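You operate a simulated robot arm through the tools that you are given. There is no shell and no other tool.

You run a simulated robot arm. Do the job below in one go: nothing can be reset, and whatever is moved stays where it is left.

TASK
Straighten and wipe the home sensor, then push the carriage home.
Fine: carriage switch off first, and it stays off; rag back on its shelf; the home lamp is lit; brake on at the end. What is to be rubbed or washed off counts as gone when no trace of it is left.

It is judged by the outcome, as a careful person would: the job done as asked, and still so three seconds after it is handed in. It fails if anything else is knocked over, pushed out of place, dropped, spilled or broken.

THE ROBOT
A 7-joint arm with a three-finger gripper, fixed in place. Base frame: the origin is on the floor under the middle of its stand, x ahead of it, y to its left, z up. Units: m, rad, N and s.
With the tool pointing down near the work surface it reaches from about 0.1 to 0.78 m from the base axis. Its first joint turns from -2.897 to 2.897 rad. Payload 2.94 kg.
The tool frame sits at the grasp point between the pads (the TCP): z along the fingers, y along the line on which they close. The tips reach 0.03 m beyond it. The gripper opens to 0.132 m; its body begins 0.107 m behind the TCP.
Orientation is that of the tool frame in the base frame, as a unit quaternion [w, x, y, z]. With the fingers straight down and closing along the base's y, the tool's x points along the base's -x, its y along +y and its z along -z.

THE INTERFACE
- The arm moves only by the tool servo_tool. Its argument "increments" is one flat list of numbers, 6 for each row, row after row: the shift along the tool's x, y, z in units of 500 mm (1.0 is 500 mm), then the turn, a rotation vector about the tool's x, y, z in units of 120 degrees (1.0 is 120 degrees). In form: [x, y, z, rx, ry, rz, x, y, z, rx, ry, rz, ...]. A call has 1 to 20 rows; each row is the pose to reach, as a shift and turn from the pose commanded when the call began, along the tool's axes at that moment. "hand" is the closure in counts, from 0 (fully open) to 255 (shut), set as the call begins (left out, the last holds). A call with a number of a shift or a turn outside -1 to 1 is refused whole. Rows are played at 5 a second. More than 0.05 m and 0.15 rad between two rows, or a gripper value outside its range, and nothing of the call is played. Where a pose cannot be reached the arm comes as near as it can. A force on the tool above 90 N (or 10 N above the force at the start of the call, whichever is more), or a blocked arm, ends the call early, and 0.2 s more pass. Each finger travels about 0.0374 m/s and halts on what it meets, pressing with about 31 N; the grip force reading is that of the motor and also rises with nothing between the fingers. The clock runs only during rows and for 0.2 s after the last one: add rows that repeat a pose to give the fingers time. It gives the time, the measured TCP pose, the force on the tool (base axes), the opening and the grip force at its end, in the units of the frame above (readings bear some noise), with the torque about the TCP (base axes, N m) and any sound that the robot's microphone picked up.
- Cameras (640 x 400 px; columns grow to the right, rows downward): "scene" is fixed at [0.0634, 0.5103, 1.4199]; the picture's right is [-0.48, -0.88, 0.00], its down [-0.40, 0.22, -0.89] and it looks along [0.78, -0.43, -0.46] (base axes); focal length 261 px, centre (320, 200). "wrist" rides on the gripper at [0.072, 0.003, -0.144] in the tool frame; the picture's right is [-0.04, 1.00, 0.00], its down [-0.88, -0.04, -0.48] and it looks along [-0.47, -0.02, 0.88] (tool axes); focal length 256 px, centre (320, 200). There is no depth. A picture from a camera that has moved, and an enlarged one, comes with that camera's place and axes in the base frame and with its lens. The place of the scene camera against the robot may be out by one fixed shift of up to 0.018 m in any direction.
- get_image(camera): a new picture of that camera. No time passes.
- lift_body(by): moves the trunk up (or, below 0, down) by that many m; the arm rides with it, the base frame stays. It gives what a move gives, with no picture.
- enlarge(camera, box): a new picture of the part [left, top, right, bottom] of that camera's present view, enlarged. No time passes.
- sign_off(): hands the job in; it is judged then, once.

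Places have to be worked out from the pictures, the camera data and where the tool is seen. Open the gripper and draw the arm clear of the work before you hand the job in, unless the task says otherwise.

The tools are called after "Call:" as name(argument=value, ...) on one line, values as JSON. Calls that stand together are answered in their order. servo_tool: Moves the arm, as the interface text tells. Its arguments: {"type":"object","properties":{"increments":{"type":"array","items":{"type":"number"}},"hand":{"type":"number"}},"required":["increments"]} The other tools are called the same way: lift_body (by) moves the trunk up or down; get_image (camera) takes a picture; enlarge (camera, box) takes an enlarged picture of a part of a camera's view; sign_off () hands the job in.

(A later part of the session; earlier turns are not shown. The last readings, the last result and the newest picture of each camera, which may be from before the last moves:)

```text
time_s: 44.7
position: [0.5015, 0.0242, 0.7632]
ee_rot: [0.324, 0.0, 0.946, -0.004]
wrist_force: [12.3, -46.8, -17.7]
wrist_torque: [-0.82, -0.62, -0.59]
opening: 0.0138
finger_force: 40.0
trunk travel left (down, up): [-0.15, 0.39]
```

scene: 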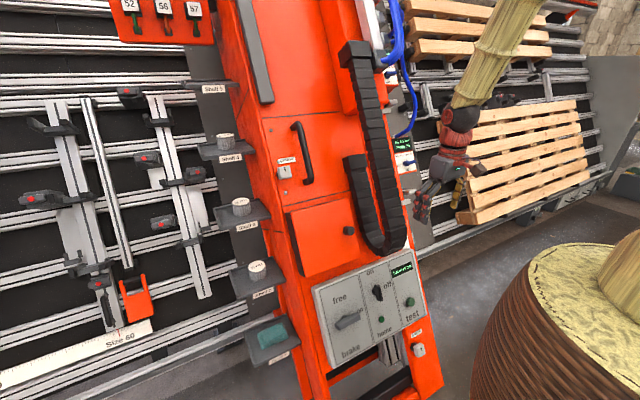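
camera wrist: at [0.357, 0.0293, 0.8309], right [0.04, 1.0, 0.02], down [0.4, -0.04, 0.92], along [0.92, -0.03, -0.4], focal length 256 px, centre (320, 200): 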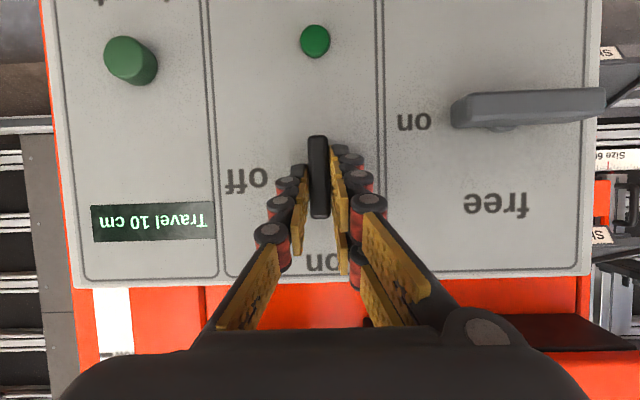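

Call:
servo_tool(increments=[0, -0.004, 0, 0, 0, 0, 0, -0.008, 0, 0, 0, 0, 0, -0.008, 0, 0, 0, 0])

Call:
enlarge(camera="wrist", box=[240, 100, 400, 240])

```text
time_s: 45.5
position: [0.5013, 0.025, 0.7624]
ee_rot: [0.324, 0.001, 0.946, -0.006]
wrist_force: [10.7, -37.2, -19.4]
wrist_torque: [-0.67, 0.28, -0.54]
opening: 0.0136
finger_force: 39.8
out of reach, approached as far as the arm can: row 1, 2, 3
trunk travel left (down, up): [-0.15, 0.39]
```

```text
2.86 times, centred on (320, 170) of wrist
camera zoom: at [0.3572, 0.0292, 0.8315], right [0.04, 1.0, 0.02], down [0.4, -0.03, 0.91], along [0.91, -0.03, -0.41], focal length 731 px, centre (320, 286)
```

zoom: 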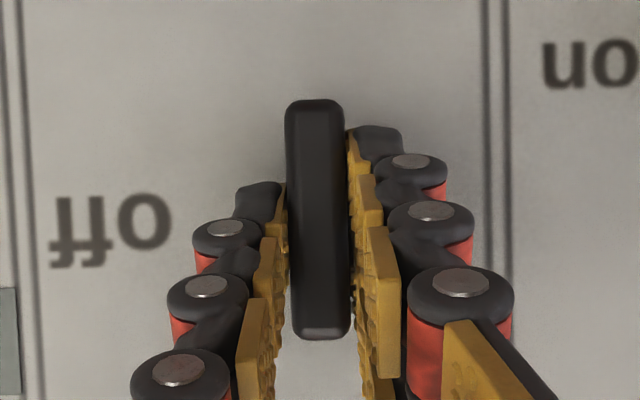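

The grip is well seated on the bar. I now turn the tool clockwise about its own axis, half way first.

Call:
servo_tool(increments=[0, 0.004, 0, 0, 0, 0.06, 0, 0.004, 0, 0, 0, 0.12, 0, 0.004, 0, 0, 0, 0.18, 0, 0.004, 0, 0, 0, 0.24, 0, 0.004, 0, 0, 0, 0.3, 0, 0.004, 0, 0, 0, 0.36, 0, 0.004, 0, 0, 0, 0.4])

Call:
get_image(camera="wrist")

Call:
enlarge(camera="scene", box=[320, 240, 430, 340])

```text
time_s: 46.2
position: [0.5015, 0.0254, 0.7643]
ee_rot: [0.32, 0.092, 0.943, 0.015]
wrist_force: [19.4, -50.8, -22.5]
wrist_torque: [-1.26, -0.9, 0.4]
opening: 0.0188
finger_force: 43.7
out of reach, approached as far as the arm can: row 1, 2, 3
trunk travel left (down, up): [-0.15, 0.39]
stopped in row 3: the force on the tool passed its limit at 100 N (the readings are from after the stop); the commanded pose is now the measured one
```

```text
taken
camera wrist: at [0.3598, 0.0464, 0.8357], right [0.2, 0.97, 0.12], down [0.39, -0.18, 0.9], along [0.9, -0.13, -0.41], focal length 256 px, centre (320, 200)
```

wrist: 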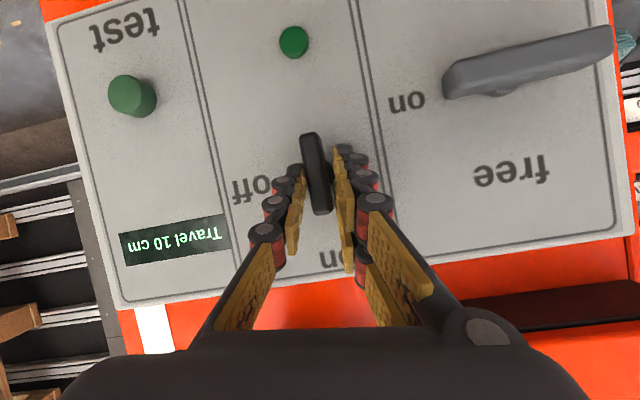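

```text
4.00 times, centred on (375, 290) of scene
camera zoom: at [0.0634, 0.5103, 1.4199], right [-0.48, -0.88, 0.0], down [-0.4, 0.22, -0.89], along [0.78, -0.43, -0.46], focal length 1044 px, centre (100, -160)
```

zoom: 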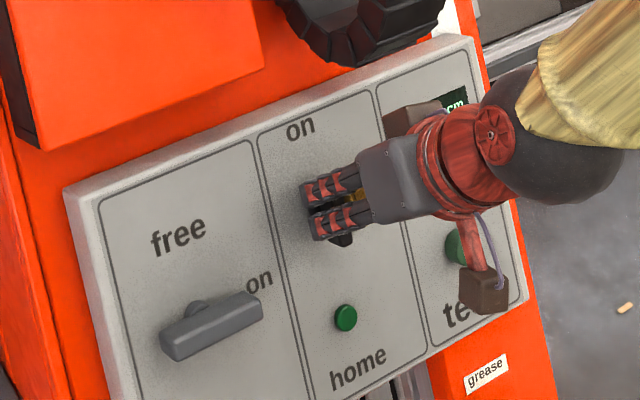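

The knob resisted the pinch (the pads opened instead), so more leverage is needed: I'll push its end with the closed fist sideways, where the fingers are stiff. I release and back off.

Call:
servo_tool(increments=[0, 0, 0, 0, 0, 0, 0, 0, 0, 0, 0, 0, 0, 0, 0, 0, 0, 0, 0, 0, 0, 0, 0, 0, 0, 0, -0.06, 0, 0, 0, 0, 0, -0.12, 0, 0, 0, 0, 0, -0.16, 0, 0, 0], hand=139)

Call:
get_image(camera="wrist")

Call:
enlarge(camera="wrist", box=[220, 60, 400, 180])

```text
time_s: 47.8
position: [0.4514, 0.0333, 0.8312]
ee_rot: [0.321, 0.088, 0.943, 0.017]
wrist_force: [-0.1, 0.6, 0.2]
wrist_torque: [-0.03, -0.02, 0.0]
opening: 0.06
finger_force: 0.0
trunk travel left (down, up): [-0.15, 0.39]
```

```text
taken
camera wrist: at [0.3091, 0.052, 0.9007], right [0.19, 0.98, 0.11], down [0.39, -0.18, 0.9], along [0.9, -0.13, -0.41], focal length 256 px, centre (320, 200)
```

wrist: 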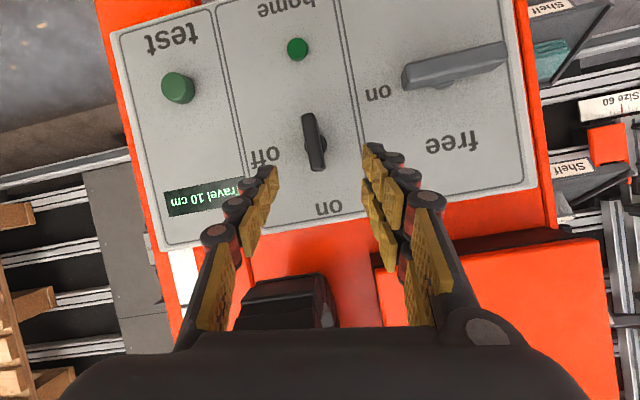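

```text
3.33 times, centred on (310, 120) of wrist
camera zoom: at [0.3091, 0.052, 0.9007], right [0.19, 0.98, 0.11], down [0.39, -0.18, 0.9], along [0.9, -0.13, -0.41], focal length 853 px, centre (353, 467)
```

zoom: 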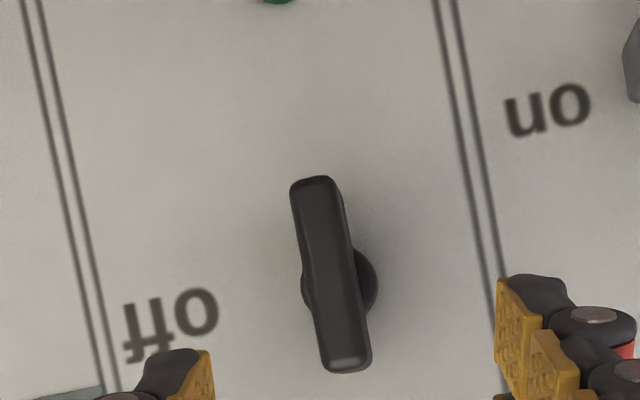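

The knob is unturned. I close the fist, roll it −45° so that its stiff side will push left-and-up, and place it right of the knob's lower end (away from the chain).

Call:
servo_tool(increments=[0.0042, -0.0154, 0.0052, -0.0013, -0.001, -0.0575, 0.0084, -0.0308, 0.0104, -0.0025, -0.0021, -0.115, 0.0126, -0.0461, 0.0155, -0.0038, -0.0031, -0.1724, 0.0168, -0.0615, 0.0207, -0.005, -0.0042, -0.2299, 0.021, -0.0769, 0.0259, -0.0063, -0.0052, -0.2874, 0.0252, -0.0923, 0.0311, -0.0075, -0.0062, -0.3449, 0.0294, -0.1076, 0.0362, -0.0088, -0.0073, -0.4023, 0.0336, -0.123, 0.0414, -0.01, -0.0083, -0.4598], hand=255)

Call:
get_image(camera="wrist")

Call:
enlarge(camera="scene", box=[320, 230, 440, 350])

```text
time_s: 49.6
position: [0.4439, -0.0005, 0.8085]
ee_rot: [0.293, -0.36, 0.875, -0.135]
wrist_force: [0.2, 0.1, 0.1]
wrist_torque: [0.01, -0.02, 0.02]
opening: 0.0
finger_force: 28.8
out of reach, approached as far as the arm can: row 5, 6, 7, 8
trunk travel left (down, up): [-0.15, 0.39]
```

```text
taken
camera wrist: at [0.313, -0.0459, 0.8907], right [-0.52, 0.74, -0.43], down [0.23, 0.61, 0.76], along [0.82, 0.3, -0.49], focal length 256 px, centre (320, 200)
```

wrist: 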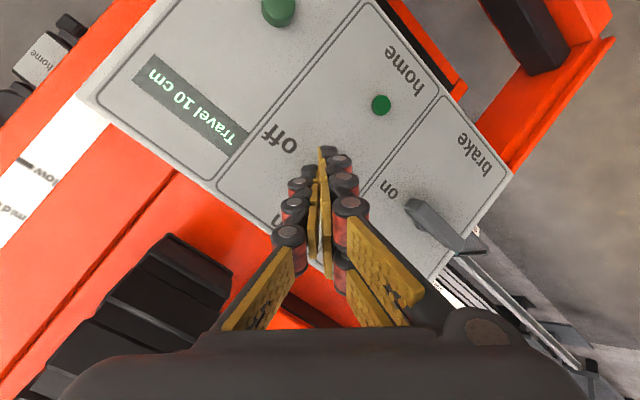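

```text
3.33 times, centred on (380, 290) of scene
camera zoom: at [0.0634, 0.5103, 1.4199], right [-0.48, -0.88, 0.0], down [-0.4, 0.22, -0.89], along [0.78, -0.43, -0.46], focal length 870 px, centre (120, -100)
```

zoom: 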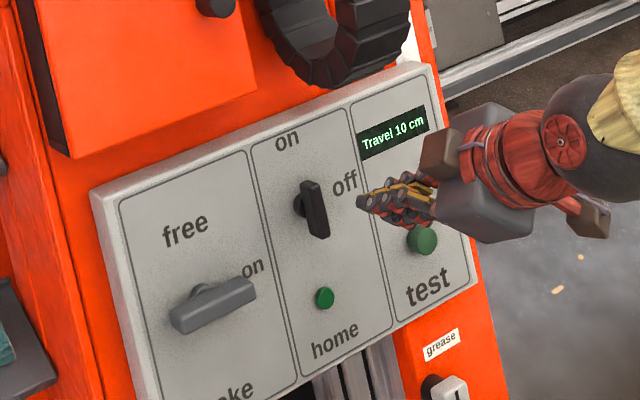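

The arm again can't come further right in this attitude; I look at the whole scene to judge the elbow's posture.

Call:
get_image(camera="scene")

```text
taken
```

scene: 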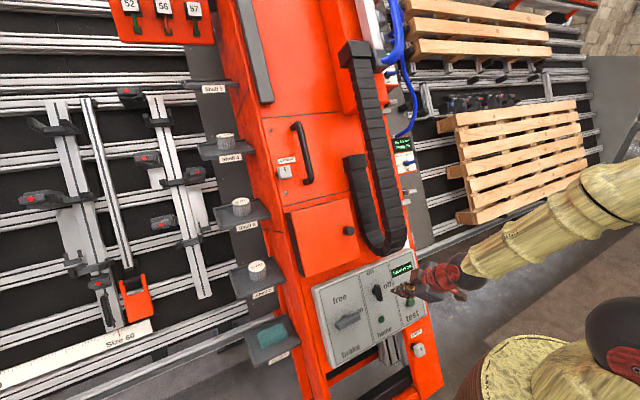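

The elbow is swung out to the right because the wrist-pitch joint is at its limit. I go back up to tool-down to bring the elbow upright, then use a lower trunk, which relieves that joint.

Call:
servo_tool(increments=[0, 0, -0.08, 0, 0, 0, -0.0326, -0.0346, -0.1226, -0.0192, 0.0417, 0.0513, -0.0651, -0.0691, -0.1651, -0.0384, 0.0834, 0.1025, -0.0977, -0.1037, -0.2077, -0.0576, 0.1251, 0.1538, -0.1303, -0.1383, -0.2503, -0.0769, 0.1668, 0.205, -0.1629, -0.1729, -0.2929, -0.0961, 0.2085, 0.2563, -0.1954, -0.2074, -0.3354, -0.1153, 0.2502, 0.3075, -0.228, -0.242, -0.378, -0.1345, 0.2919, 0.3588])

Call:
get_image(camera="scene")

```text
time_s: 51.4
position: [0.4538, -0.0049, 1.0618]
ee_rot: [0.004, -0.006, 1.0, 0.011]
wrist_force: [-0.9, -0.4, 0.3]
wrist_torque: [-0.02, -0.06, 0.01]
opening: 0.0
finger_force: 28.6
out of reach, approached as far as the arm can: row 4, 5
trunk travel left (down, up): [-0.15, 0.39]
```

```text
taken
```

scene: 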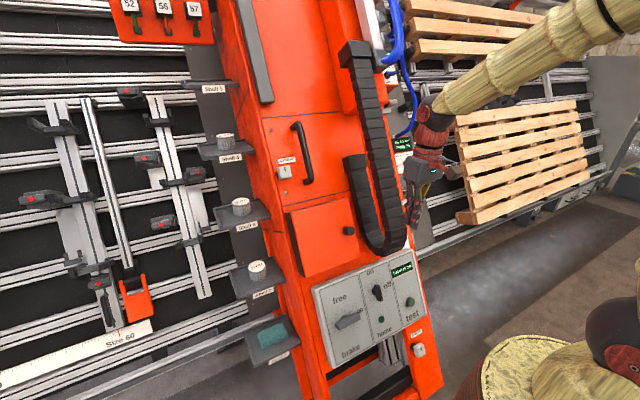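

I lower the trunk further (tool stays clear of the chain), then try the approach again from there.

Call:
servo_tool(increments=[0.03, 0, -0.05, 0, 0, 0, 0.06, 0, -0.1, 0, 0, 0, 0.08, 0, -0.14, 0, 0, 0])

Call:
lift_body(by=-0.13)

Call:
get_image(camera="scene")

```text
time_s: 52.2
position: [0.4163, -0.0079, 1.1328]
ee_rot: [0.004, -0.005, 1.0, 0.011]
wrist_force: [0.3, 1.1, 0.8]
wrist_torque: [-0.01, 0.01, -0.01]
opening: 0.0001
finger_force: 28.7
trunk travel left (down, up): [-0.15, 0.39]
```

```text
time_s: 53.8
position: [0.4168, -0.0066, 1.0025]
ee_rot: [0.003, -0.005, 1.0, 0.012]
wrist_force: [0.0, -0.6, -0.3]
wrist_torque: [0.0, -0.01, -0.02]
opening: 0.0001
finger_force: 28.1
trunk travel left (down, up): [-0.02, 0.52]
```

```text
taken
```

scene: 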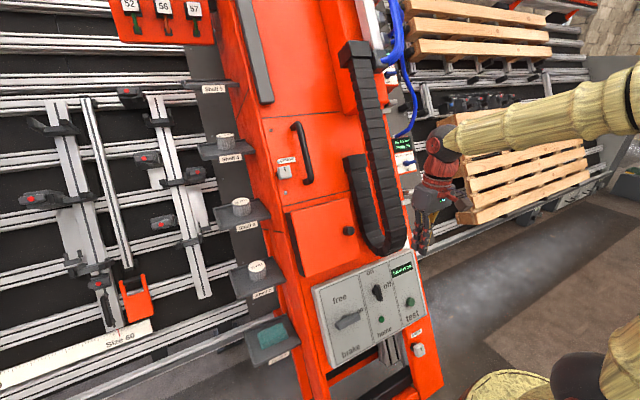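

Call:
servo_tool(increments=[-0.0037, -0.0037, 0.0493, 0, -0.0536, 0, -0.0074, -0.0074, 0.0986, 0, -0.1071, 0, -0.0111, -0.0111, 0.1479, 0, -0.1607, 0, -0.0149, -0.0149, 0.1971, 0, -0.2143, 0, -0.0186, -0.0186, 0.2464, 0, -0.2679, 0, -0.0223, -0.0223, 0.2957, 0, -0.3214, 0, -0.026, -0.026, 0.345, 0, -0.375, 0])

Call:
get_image(camera="wrist")

Call:
get_image(camera="scene")

```text
time_s: 55.6
position: [0.423, -0.0156, 0.8024]
ee_rot: [0.354, 0.001, 0.935, 0.016]
wrist_force: [1.4, -0.8, 0.8]
wrist_torque: [0.02, 0.14, -0.01]
opening: 0.0
finger_force: 28.4
trunk travel left (down, up): [-0.02, 0.52]
stopped in row 7: the arm was blocked; the commanded pose is now the measured one
```

```text
taken
camera wrist: at [0.2741, -0.0163, 0.8614], right [0.02, 1.0, 0.06], down [0.35, -0.06, 0.94], along [0.94, 0.0, -0.35], focal length 256 px, centre (320, 200)
```

wrist: 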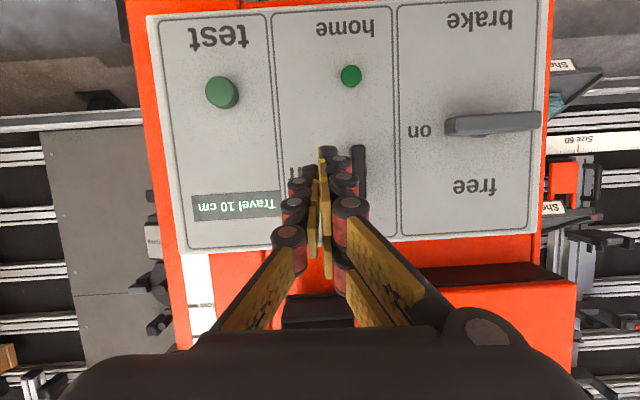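

```text
taken
```

scene: 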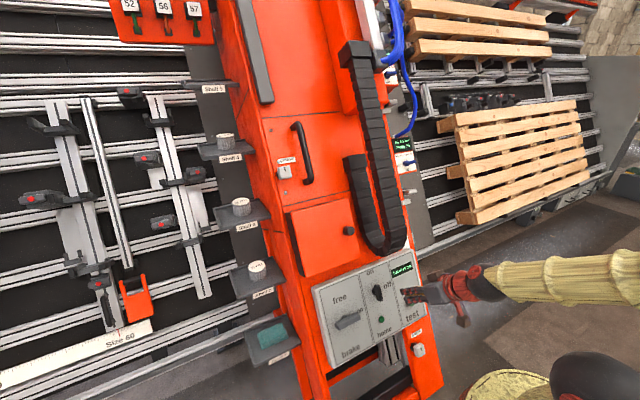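

Close in, the arm folds too tightly; nearer the panel it is more relaxed. I step forward first and then roll the fist to −45°.

Call:
servo_tool(increments=[-0.02, -0.01, 0.034, 0, 0, 0, -0.039, -0.019, 0.068, 0, 0, 0, -0.039, -0.019, 0.068, 0.0004, 0.0055, -0.0635, -0.039, -0.019, 0.068, 0.0008, 0.0109, -0.127, -0.039, -0.019, 0.068, 0.0012, 0.0164, -0.1906, -0.039, -0.019, 0.068, 0.0015, 0.0218, -0.2541, -0.039, -0.019, 0.068, 0.0019, 0.0273, -0.3176, -0.039, -0.019, 0.068, 0.0023, 0.0327, -0.3811])

Call:
get_image(camera="wrist")

Call:
enlarge(camera="scene", box=[320, 230, 440, 350])

```text
time_s: 57.4
position: [0.4593, -0.0249, 0.7916]
ee_rot: [0.302, -0.363, 0.872, -0.126]
wrist_force: [0.3, 0.9, 0.5]
wrist_torque: [-0.01, -0.02, -0.03]
opening: 0.0001
finger_force: 28.3
trunk travel left (down, up): [-0.02, 0.52]
```

```text
taken
camera wrist: at [0.3292, -0.0739, 0.8707], right [-0.53, 0.73, -0.42], down [0.21, 0.6, 0.77], along [0.82, 0.32, -0.48], focal length 256 px, centre (320, 200)
```

wrist: 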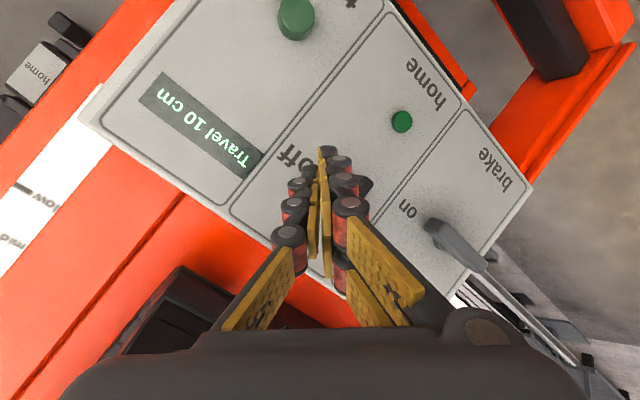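

```text
3.33 times, centred on (380, 290) of scene
camera zoom: at [0.0634, 0.5103, 1.4199], right [-0.48, -0.88, 0.0], down [-0.4, 0.22, -0.89], along [0.78, -0.43, -0.46], focal length 870 px, centre (120, -100)
```

zoom: 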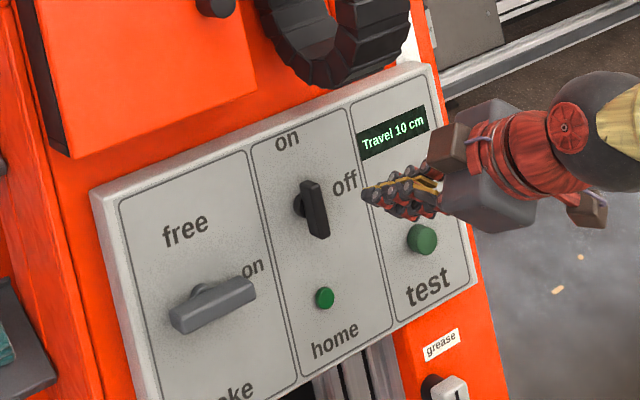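

That posture is fully reachable. I lower the fist to the panel, right of the knob's lower end.

Call:
servo_tool(increments=[0.0045, 0.0046, 0.0353, 0, 0, 0, 0.0091, 0.0092, 0.0705, 0, 0, 0, 0.0136, 0.0138, 0.1058, 0, 0, 0])

Call:
get_image(camera="wrist")

Call:
enlarge(camera="scene", box=[340, 250, 430, 330])

```text
time_s: 58.2
position: [0.4838, -0.0249, 0.7426]
ee_rot: [0.302, -0.362, 0.873, -0.126]
wrist_force: [0.3, 0.0, 0.2]
wrist_torque: [-0.01, 0.01, 0.03]
opening: 0.0
finger_force: 28.3
trunk travel left (down, up): [-0.02, 0.52]
```

```text
taken
camera wrist: at [0.354, -0.073, 0.8231], right [-0.53, 0.74, -0.42], down [0.22, 0.6, 0.77], along [0.82, 0.32, -0.48], focal length 256 px, centre (320, 200)
```

wrist: 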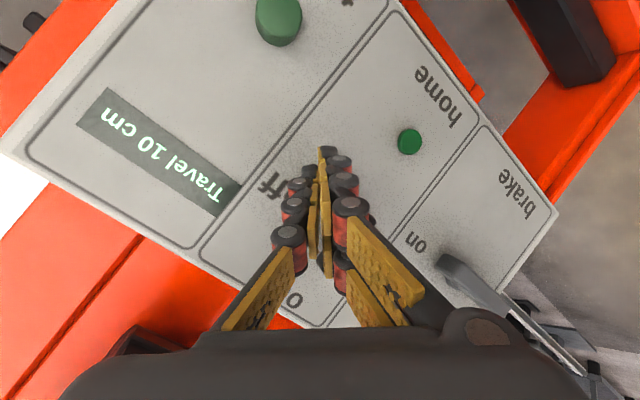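

```text
5.00 times, centred on (385, 290) of scene
camera zoom: at [0.0634, 0.5103, 1.4199], right [-0.48, -0.88, 0.0], down [-0.4, 0.22, -0.89], along [0.78, -0.43, -0.46], focal length 1304 px, centre (-5, -250)
```

zoom: 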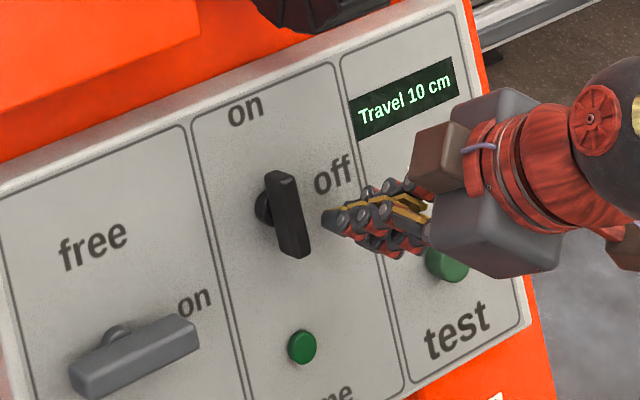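

The fist sits right of the knob's lower end. I push it left along the arc, first to about 40°, and check.

Call:
servo_tool(increments=[-0.0107, 0.0094, -0.0003, 0, 0, 0, -0.0214, 0.0188, -0.0007, 0, 0, 0, -0.024, 0.0272, 0.001, 0, 0, 0, -0.0266, 0.0356, 0.0027, 0, 0, 0, -0.032, 0.0429, 0.0033, 0, 0, 0, -0.0373, 0.0501, 0.0039, 0, 0, 0])

Call:
get_image(camera="wrist")

Call:
enlarge(camera="scene", box=[340, 250, 430, 330])

```text
time_s: 59.5
position: [0.4834, -0.0048, 0.7421]
ee_rot: [0.306, -0.354, 0.874, -0.129]
wrist_force: [-14.8, -85.7, 6.8]
wrist_torque: [-0.35, 0.01, -0.94]
opening: 0.0
finger_force: 28.8
trunk travel left (down, up): [-0.02, 0.52]
stopped in row 6: the force on the tool passed its limit at 99 N (the readings are from after the stop); the commanded pose is now the measured one
```

```text
taken
camera wrist: at [0.3519, -0.0522, 0.8197], right [-0.52, 0.75, -0.42], down [0.22, 0.59, 0.78], along [0.83, 0.31, -0.47], focal length 256 px, centre (320, 200)
```

wrist: 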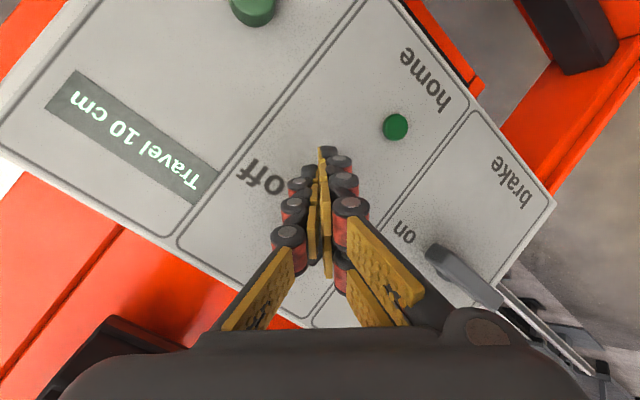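

```text
5.00 times, centred on (385, 290) of scene
camera zoom: at [0.0634, 0.5103, 1.4199], right [-0.48, -0.88, 0.0], down [-0.4, 0.22, -0.89], along [0.78, -0.43, -0.46], focal length 1304 px, centre (-5, -250)
```

zoom: 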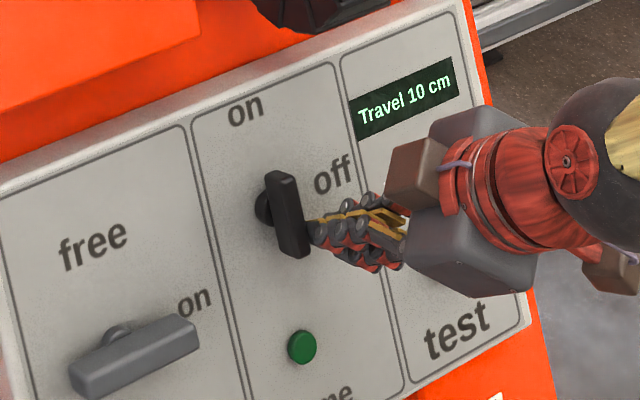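

Almost 90 N and the knob did not budge. I look closely at where the fist touches before deciding whether it turns the other way.

Call:
enlarge(camera="wrist", box=[260, 120, 400, 240])

Call:
enlarge(camera="scene", box=[365, 270, 415, 310])

```text
3.33 times, centred on (330, 180) of wrist
camera zoom: at [0.3519, -0.0522, 0.8197], right [-0.52, 0.75, -0.42], down [0.22, 0.59, 0.78], along [0.83, 0.31, -0.47], focal length 853 px, centre (287, 267)
```

zoom: 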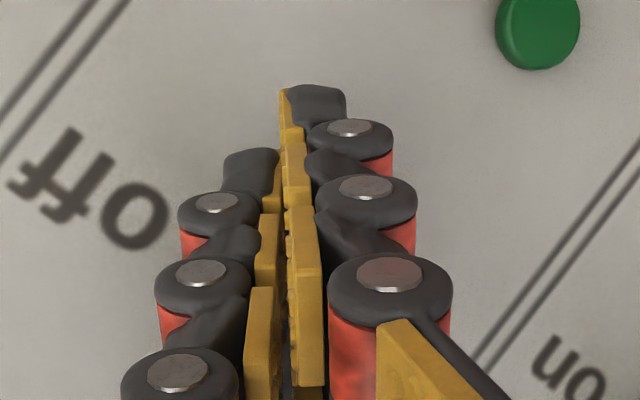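

```text
10.00 times, centred on (390, 290) of scene
camera zoom: at [0.0634, 0.5103, 1.4199], right [-0.48, -0.88, 0.0], down [-0.4, 0.22, -0.89], along [0.78, -0.43, -0.46], focal length 2609 px, centre (-380, -700)
```

zoom: 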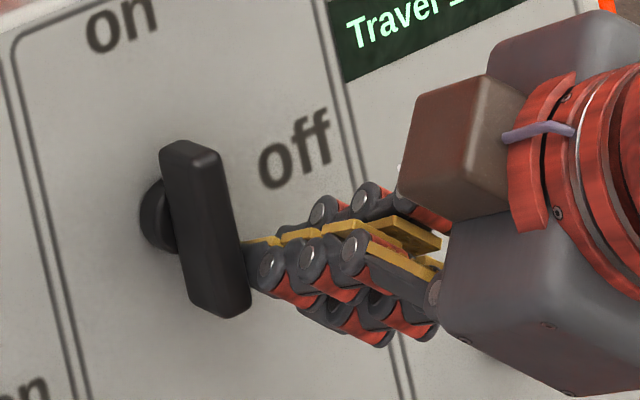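

The contact was good and the torque ample, so this knob may well turn anticlockwise instead. I move the fist right, up beside the knob's upper half, to try pushing that end left.

Call:
servo_tool(increments=[0.0195, -0.0201, 0.0002, 0, 0, 0, -0.0082, -0.0473, -0.0156, 0, 0, 0, -0.0359, -0.0745, -0.0315, 0, 0, 0])

Call:
enlarge(camera="scene", box=[340, 240, 430, 320])

```text
time_s: 60.3
position: [0.5047, -0.0113, 0.7786]
ee_rot: [0.304, -0.359, 0.873, -0.128]
wrist_force: [-0.5, -0.2, 0.6]
wrist_torque: [0.02, 0.0, -0.01]
opening: 0.0
finger_force: 28.3
trunk travel left (down, up): [-0.02, 0.52]
```

```text
5.00 times, centred on (385, 280) of scene
camera zoom: at [0.0634, 0.5103, 1.4199], right [-0.48, -0.88, 0.0], down [-0.4, 0.22, -0.89], along [0.78, -0.43, -0.46], focal length 1304 px, centre (-5, -200)
```

zoom: 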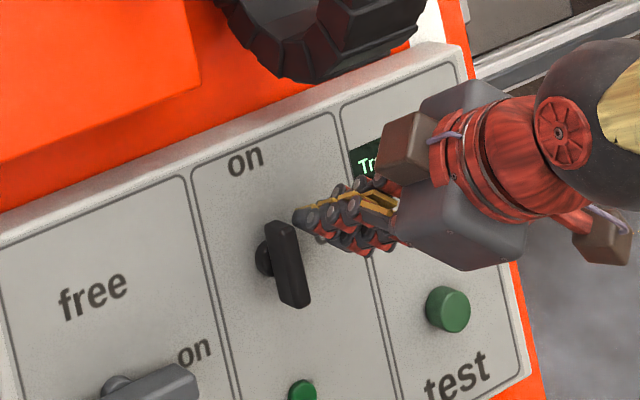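

Call:
servo_tool(increments=[-0.0084, 0.0085, 0, 0, 0, 0, -0.0169, 0.017, 0, 0, 0, 0, -0.0253, 0.0256, 0, 0, 0, 0, -0.0337, 0.0341, 0, 0, 0, 0])

Call:
enlarge(camera="scene", box=[340, 240, 430, 320])

```text
time_s: 61.3
position: [0.5046, 0.0118, 0.7777]
ee_rot: [0.305, -0.359, 0.873, -0.129]
wrist_force: [0.1, 0.3, -0.4]
wrist_torque: [0.0, 0.02, 0.0]
opening: 0.0
finger_force: 28.8
trunk travel left (down, up): [-0.02, 0.52]
```

```text
5.00 times, centred on (385, 280) of scene
camera zoom: at [0.0634, 0.5103, 1.4199], right [-0.48, -0.88, 0.0], down [-0.4, 0.22, -0.89], along [0.78, -0.43, -0.46], focal length 1304 px, centre (-5, -200)
```

zoom: 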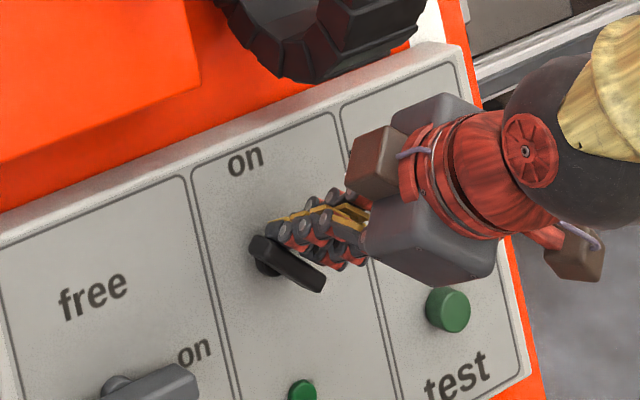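

The knob turns anticlockwise easily (now about 50°). I bring the fist round below the bar's right end and push that end up to finish the turn.

Call:
servo_tool(increments=[0.0339, -0.034, 0.0003, 0, 0, 0, 0.0925, -0.0404, 0.0158, 0, 0, 0, 0.1227, -0.0103, 0.0334, 0, 0, 0, 0.1515, 0.0185, 0.0501, 0, 0, 0, 0.1219, 0.0482, 0.0498, 0, 0, 0])

Call:
enlarge(camera="scene", box=[340, 240, 430, 320])

Call:
get_image(camera="wrist")

```text
time_s: 62.5
position: [0.4738, -0.0153, 0.72]
ee_rot: [0.305, -0.359, 0.873, -0.128]
wrist_force: [0.6, -0.6, -0.8]
wrist_torque: [0.0, 0.02, -0.03]
opening: 0.0
finger_force: 28.5
trunk travel left (down, up): [-0.02, 0.52]
```

```text
5.00 times, centred on (385, 280) of scene
camera zoom: at [0.0634, 0.5103, 1.4199], right [-0.48, -0.88, 0.0], down [-0.4, 0.22, -0.89], along [0.78, -0.43, -0.46], focal length 1304 px, centre (-5, -200)
```

zoom: 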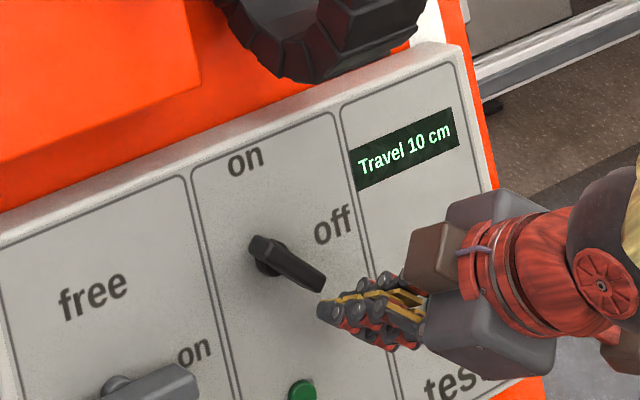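

```text
taken
camera wrist: at [0.3423, -0.062, 0.7985], right [-0.52, 0.74, -0.42], down [0.21, 0.59, 0.78], along [0.83, 0.31, -0.47], focal length 256 px, centre (320, 200)
```

wrist: 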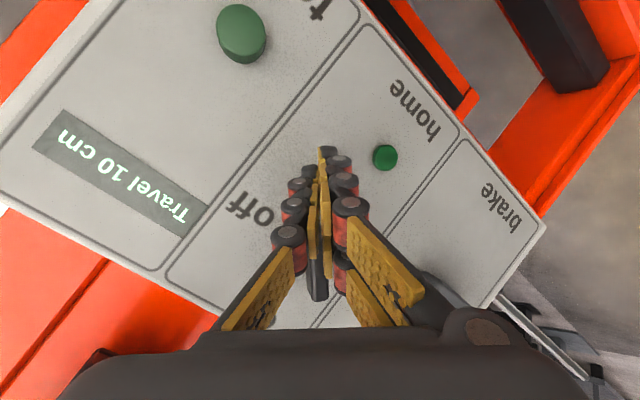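

The fist is just under the bar's right end. I push it upward to bring the bar level.

Call:
servo_tool(increments=[-0.0225, -0.0168, -0.0114, 0, 0, 0, -0.0402, -0.0345, -0.0217, 0, 0, 0, -0.0476, -0.0419, -0.0259, 0, 0, 0])

Call:
enlarge(camera="scene", box=[340, 240, 430, 320])

```text
time_s: 63.4
position: [0.4752, -0.0125, 0.7345]
ee_rot: [0.286, -0.359, 0.88, -0.12]
wrist_force: [-13.4, -14.0, -11.1]
wrist_torque: [-0.26, 0.03, -0.19]
opening: 0.0
finger_force: 28.4
trunk travel left (down, up): [-0.02, 0.52]
stopped in row 3: the force on the tool passed its limit at 94 N (the readings are from after the stop); the commanded pose is now the measured one
```

```text
5.00 times, centred on (385, 280) of scene
camera zoom: at [0.0634, 0.5103, 1.4199], right [-0.48, -0.88, 0.0], down [-0.4, 0.22, -0.89], along [0.78, -0.43, -0.46], focal length 1304 px, centre (-5, -200)
```

zoom: 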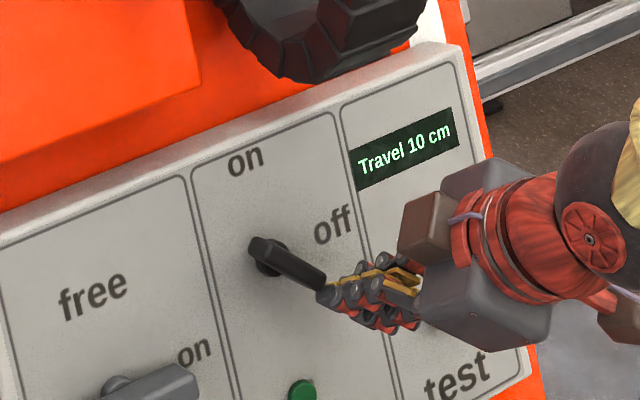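

The fist only pushed on the bar's end face (bar at about 43°). I retract, roll the fist upright, and go under the pivot so I can push the lower half right and up.

Call:
servo_tool(increments=[0.01, -0.01, -0.04, 0, 0, 0, 0.01, -0.01, -0.08, 0, 0, 0, -0.0003, 0.002, -0.0768, 0.0006, -0.0027, 0.0618, -0.0107, 0.014, -0.0736, 0.0011, -0.0054, 0.1236, -0.021, 0.026, -0.0704, 0.0017, -0.008, 0.1854, -0.028, 0.038, -0.0672, 0.0023, -0.0107, 0.2471, -0.035, 0.05, -0.064, 0.0028, -0.0134, 0.3089, -0.0418, 0.0622, -0.0608, 0.0034, -0.0161, 0.3707])

Call:
get_image(camera="wrist")

Call:
enlarge(camera="scene", box=[340, 240, 430, 320])

```text
time_s: 65.2
position: [0.4557, 0.0238, 0.7576]
ee_rot: [0.331, 0.0, 0.944, -0.001]
wrist_force: [-0.6, -0.4, 0.7]
wrist_torque: [0.04, 0.01, 0.0]
opening: 0.0
finger_force: 29.1
trunk travel left (down, up): [-0.02, 0.52]
```

```text
taken
camera wrist: at [0.3105, 0.0274, 0.8244], right [0.04, 1.0, 0.03], down [0.39, -0.04, 0.92], along [0.92, -0.02, -0.39], focal length 256 px, centre (320, 200)
```

wrist: 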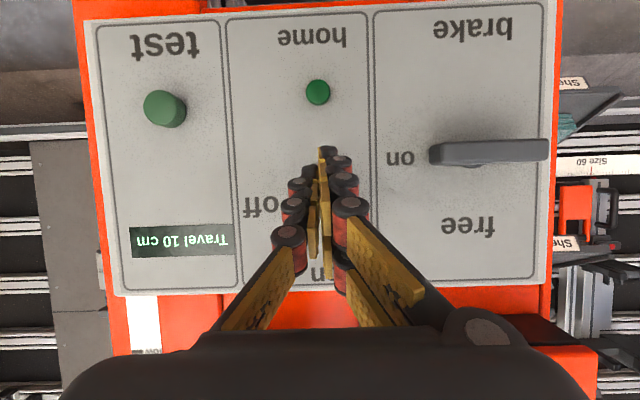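

```text
5.00 times, centred on (385, 280) of scene
camera zoom: at [0.0634, 0.5103, 1.4199], right [-0.48, -0.88, 0.0], down [-0.4, 0.22, -0.89], along [0.78, -0.43, -0.46], focal length 1304 px, centre (-5, -200)
```

zoom: 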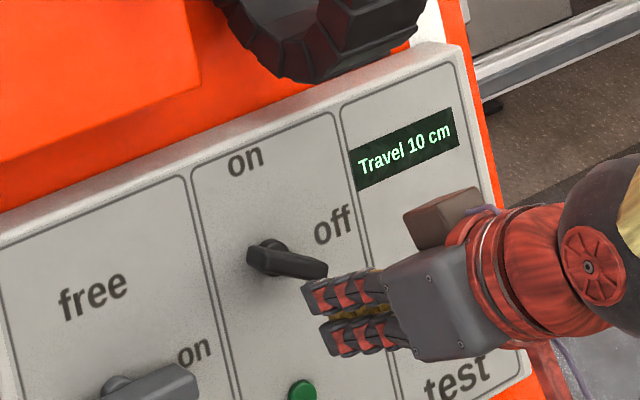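

Bar now at about 59°. I set the fist down below it and sweep it right and up to bring the bar to level.

Call:
servo_tool(increments=[0.0078, -0.0113, 0.0407, 0, 0, 0, 0.0156, -0.0226, 0.0814, 0, 0, 0, 0.0042, -0.0366, 0.0768, 0, 0, 0, -0.0018, -0.0486, 0.0744, 0, 0, 0, -0.0102, -0.0586, 0.0708, 0, 0, 0, -0.015, -0.0624, 0.069, 0, 0, 0])

Call:
get_image(camera="wrist")

Call:
enlarge(camera="scene", box=[340, 240, 430, 320])

```text
time_s: 66.6
position: [0.4801, -0.0065, 0.7348]
ee_rot: [0.329, -0.001, 0.944, -0.001]
wrist_force: [-6.9, 3.5, -9.1]
wrist_torque: [-0.1, 0.11, 0.09]
opening: 0.0001
finger_force: 28.3
trunk travel left (down, up): [-0.02, 0.52]
```

```text
taken
camera wrist: at [0.3351, -0.0039, 0.8012], right [0.03, 1.0, 0.02], down [0.39, -0.03, 0.92], along [0.92, -0.02, -0.39], focal length 256 px, centre (320, 200)
```

wrist: 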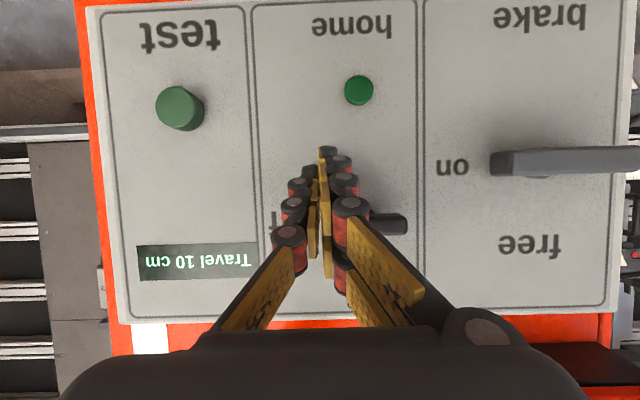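

```text
5.00 times, centred on (385, 280) of scene
camera zoom: at [0.0634, 0.5103, 1.4199], right [-0.48, -0.88, 0.0], down [-0.4, 0.22, -0.89], along [0.78, -0.43, -0.46], focal length 1304 px, centre (-5, -200)
```

zoom: 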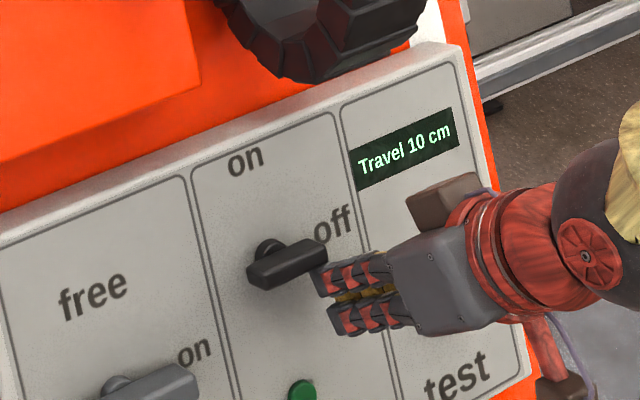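

The bar is practically level. I press it a touch further to its stop and check it.

Call:
servo_tool(increments=[-0.0044, -0.0026, -0.002, 0, 0, 0, -0.0078, -0.003, -0.0035, 0, 0, 0])

Call:
enlarge(camera="scene", box=[340, 240, 430, 320])

Call:
enlarge(camera="wrist", box=[0, 180, 200, 340])

```text
time_s: 67.2
position: [0.4809, -0.0084, 0.7343]
ee_rot: [0.326, 0.0, 0.945, -0.001]
wrist_force: [-17.6, 2.4, -31.8]
wrist_torque: [-0.45, 0.46, 0.24]
opening: 0.0
finger_force: 28.7
trunk travel left (down, up): [-0.02, 0.52]
```

```text
5.00 times, centred on (385, 280) of scene
camera zoom: at [0.0634, 0.5103, 1.4199], right [-0.48, -0.88, 0.0], down [-0.4, 0.22, -0.89], along [0.78, -0.43, -0.46], focal length 1304 px, centre (-5, -200)
```

zoom: 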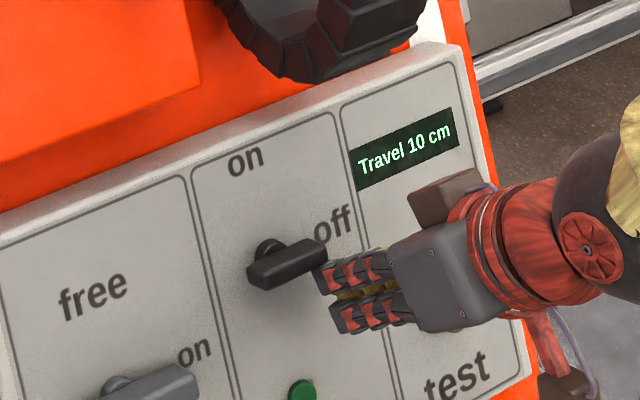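

```text
2.50 times, centred on (100, 260) of wrist
camera zoom: at [0.3352, -0.005, 0.8038], right [0.03, 1.0, 0.02], down [0.4, -0.04, 0.92], along [0.92, -0.02, -0.4], focal length 640 px, centre (870, 50)
```

zoom: 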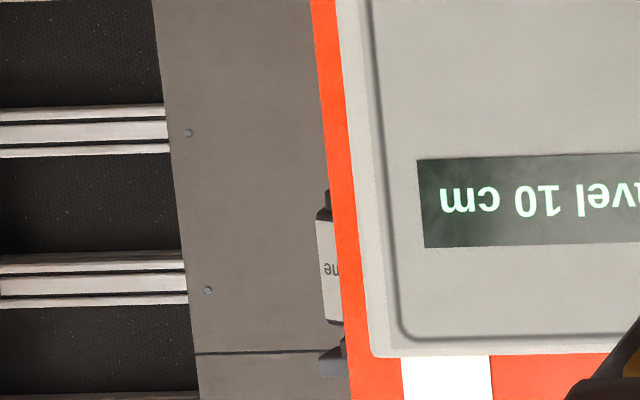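

The switch is against its stop, bar level: off. Now I retract and move the fist over to the brake lever, above its right end (it probably turns the opposite way to what the labels suggest, so I'll test gently).

Call:
servo_tool(increments=[0.0185, 0, 0.0076, 0, 0, 0, 0.04, 0, -0.04, 0, 0, 0, 0.049, 0, -0.0664, 0, 0, 0, 0.0118, 0.08, -0.0816, 0, 0, 0, -0.0344, 0.16, -0.1006, 0, 0, 0, -0.0622, 0.2468, -0.112, 0, 0, 0])

Call:
get_image(camera="wrist")

Call:
enlarge(camera="scene", box=[310, 240, 420, 340])

```text
time_s: 68.6
position: [0.4758, 0.1141, 0.803]
ee_rot: [0.331, -0.001, 0.944, -0.002]
wrist_force: [0.0, -0.2, 0.1]
wrist_torque: [0.04, 0.0, 0.01]
opening: 0.0
finger_force: 28.7
trunk travel left (down, up): [-0.02, 0.52]
```

```text
taken
camera wrist: at [0.3299, 0.1176, 0.8694], right [0.03, 1.0, 0.02], down [0.39, -0.03, 0.92], along [0.92, -0.02, -0.39], focal length 256 px, centre (320, 200)
```

wrist: 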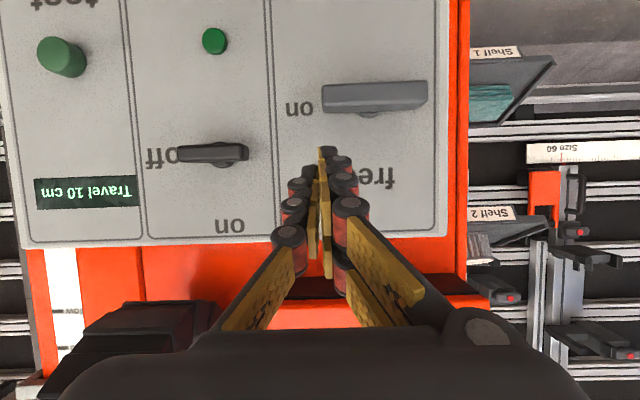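

```text
4.00 times, centred on (365, 290) of scene
camera zoom: at [0.0634, 0.5103, 1.4199], right [-0.48, -0.88, 0.0], down [-0.4, 0.22, -0.89], along [0.78, -0.43, -0.46], focal length 1044 px, centre (140, -160)
```

zoom: 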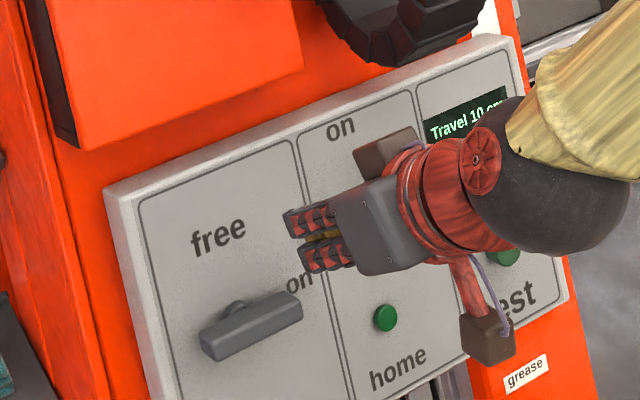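

The switch bar is clearly level at "off". The brake stays on for now; I go over to the home sensor on the right flank first, moving in front of the panel at a safe distance.

Call:
servo_tool(increments=[0.0018, -0.0682, -0.0322, 0, 0, 0, -0.0044, -0.1582, -0.04, 0, 0, 0, -0.0044, -0.2482, -0.04, 0, 0, 0, -0.0044, -0.3382, -0.04, 0, 0, 0, -0.0044, -0.4282, -0.04, 0, 0, 0, -0.0107, -0.5182, -0.0478, 0, 0, 0, -0.0232, -0.6082, -0.0635, 0, 0, 0, -0.0357, -0.6982, -0.0791, 0, 0, 0, -0.0419, -0.7682, -0.0869, 0, 0, 0])

Call:
get_image(camera="wrist")

Call:
get_image(camera="scene")

```text
time_s: 70.6
position: [0.4616, -0.2668, 0.8495]
ee_rot: [0.331, -0.001, 0.944, -0.001]
wrist_force: [-0.1, -0.3, 0.5]
wrist_torque: [0.0, 0.03, -0.02]
opening: 0.0002
finger_force: 28.5
trunk travel left (down, up): [-0.02, 0.52]
```

```text
taken
camera wrist: at [0.317, -0.2646, 0.915], right [0.03, 1.0, 0.02], down [0.39, -0.04, 0.92], along [0.92, -0.02, -0.39], focal length 256 px, centre (320, 200)
```

wrist: 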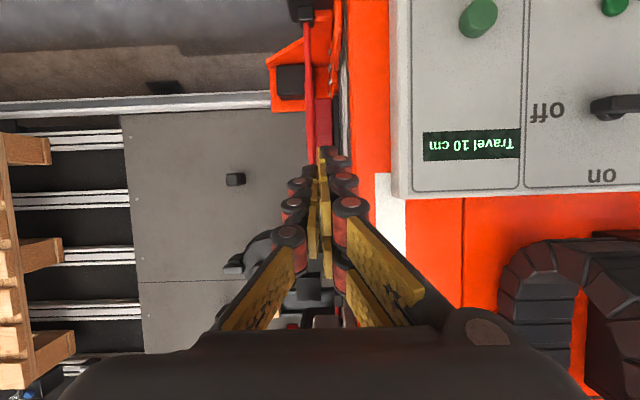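

```text
taken
```

scene: 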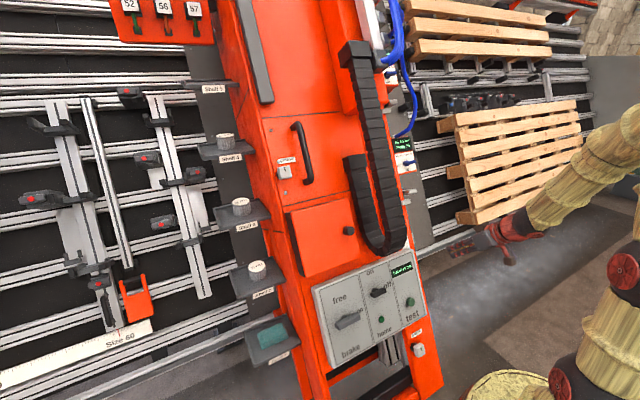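

The arm follows freely here. I open the hand to see the sensor between the fingers.

Call:
servo_tool(increments=[0, 0, 0, 0, 0, 0, 0, 0, 0, 0, 0, 0, 0, 0, 0, 0, 0, 0, 0, 0, 0, 0, 0, 0, 0, 0, 0, 0, 0, 0, 0, 0, 0, 0, 0, 0, 0, 0, 0, 0, 0, 0, 0, 0, 0, 0, 0, 0], hand=0)

Call:
get_image(camera="wrist")

Call:
enlarge(camera="wrist", box=[270, 100, 390, 220])

Call:
enlarge(camera="wrist", box=[220, 200, 400, 330])

```text
time_s: 72.4
position: [0.4633, -0.2686, 0.848]
ee_rot: [0.331, -0.001, 0.944, -0.001]
wrist_force: [-0.1, -0.8, -0.1]
wrist_torque: [0.0, -0.01, 0.04]
opening: 0.1283
finger_force: 0.1
trunk travel left (down, up): [-0.02, 0.52]
```

```text
taken
camera wrist: at [0.3173, -0.2642, 0.9149], right [0.03, 1.0, 0.02], down [0.39, -0.04, 0.92], along [0.92, -0.02, -0.39], focal length 256 px, centre (320, 200)
```

wrist: 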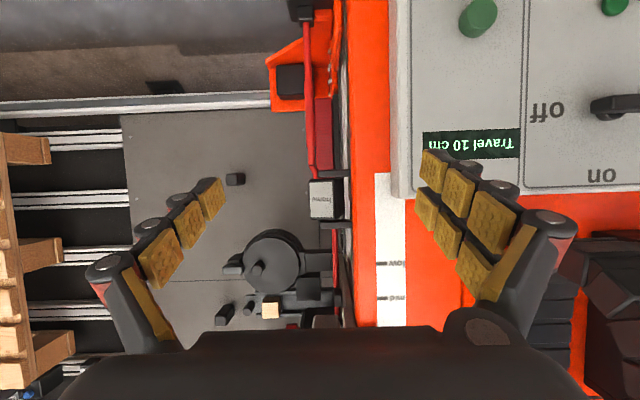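

```text
3.33 times, centred on (330, 160) of wrist
camera zoom: at [0.3173, -0.2642, 0.9149], right [0.03, 1.0, 0.02], down [0.39, -0.04, 0.92], along [0.92, -0.02, -0.39], focal length 853 px, centre (287, 333)
```

zoom: 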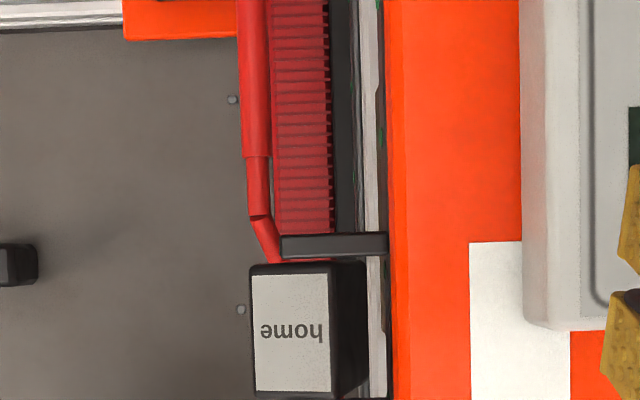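

```text
3.08 times, centred on (310, 265) of wrist
camera zoom: at [0.3173, -0.2642, 0.9149], right [0.03, 1.0, 0.02], down [0.39, -0.04, 0.92], along [0.92, -0.02, -0.39], focal length 788 px, centre (351, 0)
```

zoom: 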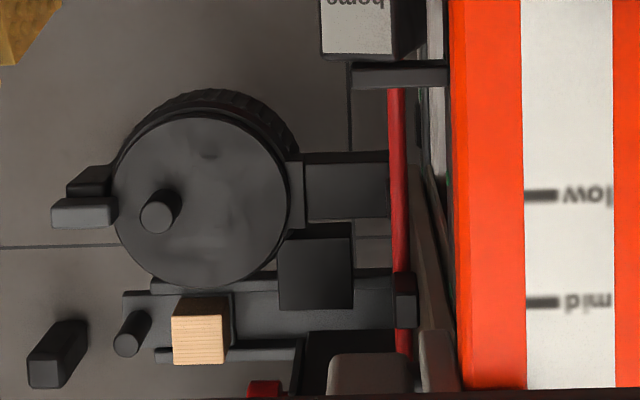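

The amber lamp on the carriage is now dark: the carriage is off. The sensor is clearly swivelled (its left flank shows) while its bracket arms are square. I'll press it square with the two paired fingertips side by side: closing the fist, rolling it 90° and pitching to face the label.

Call:
servo_tool(increments=[-0.0116, -0.0003, 0.016, -0.0117, -0.0116, 0.0618, -0.0232, -0.0007, 0.032, -0.0233, -0.0232, 0.1236, -0.0348, -0.001, 0.048, -0.035, -0.0349, 0.1854, -0.0463, -0.0013, 0.064, -0.0466, -0.0465, 0.2472, -0.0579, -0.0017, 0.08, -0.0583, -0.0581, 0.309, -0.0695, -0.002, 0.096, -0.07, -0.0697, 0.3708, -0.0811, -0.0023, 0.112, -0.0816, -0.0813, 0.4326, -0.0927, -0.0027, 0.128, -0.0933, -0.0929, 0.4944, -0.1043, -0.003, 0.144, -0.1049, -0.1046, 0.5562, -0.1158, -0.0033, 0.16, -0.1166, -0.1162, 0.618, -0.1274, -0.0037, 0.176, -0.1282, -0.1278, 0.6798, -0.139, -0.004, 0.192, -0.1399, -0.1394, 0.7416], hand=255)

Call:
get_image(camera="wrist")

Call:
get_image(camera="scene")

```text
time_s: 75.0
position: [0.5772, -0.2709, 0.8197]
ee_rot: [0.354, 0.613, 0.611, 0.355]
wrist_force: [-0.7, -0.2, 0.5]
wrist_torque: [0.0, 0.05, -0.02]
opening: 0.0001
finger_force: 28.2
trunk travel left (down, up): [-0.02, 0.52]
```

```text
taken
camera wrist: at [0.4551, -0.1985, 0.8936], right [0.5, -0.05, 0.87], down [-0.43, -0.88, 0.2], along [0.75, -0.48, -0.46], focal length 256 px, centre (320, 200)
```

wrist: 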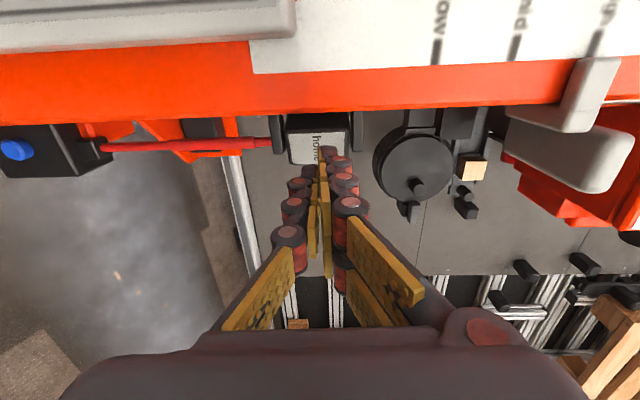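

```text
taken
```

scene: 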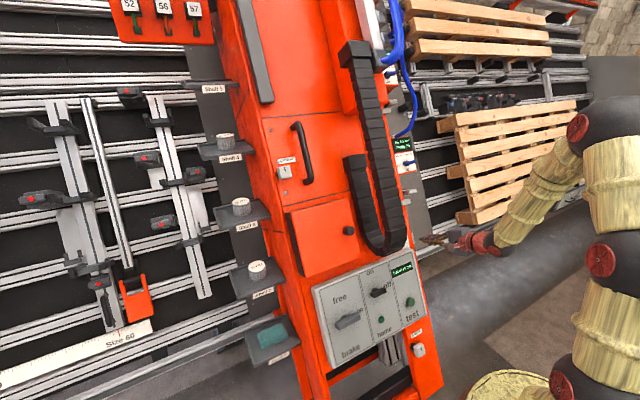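

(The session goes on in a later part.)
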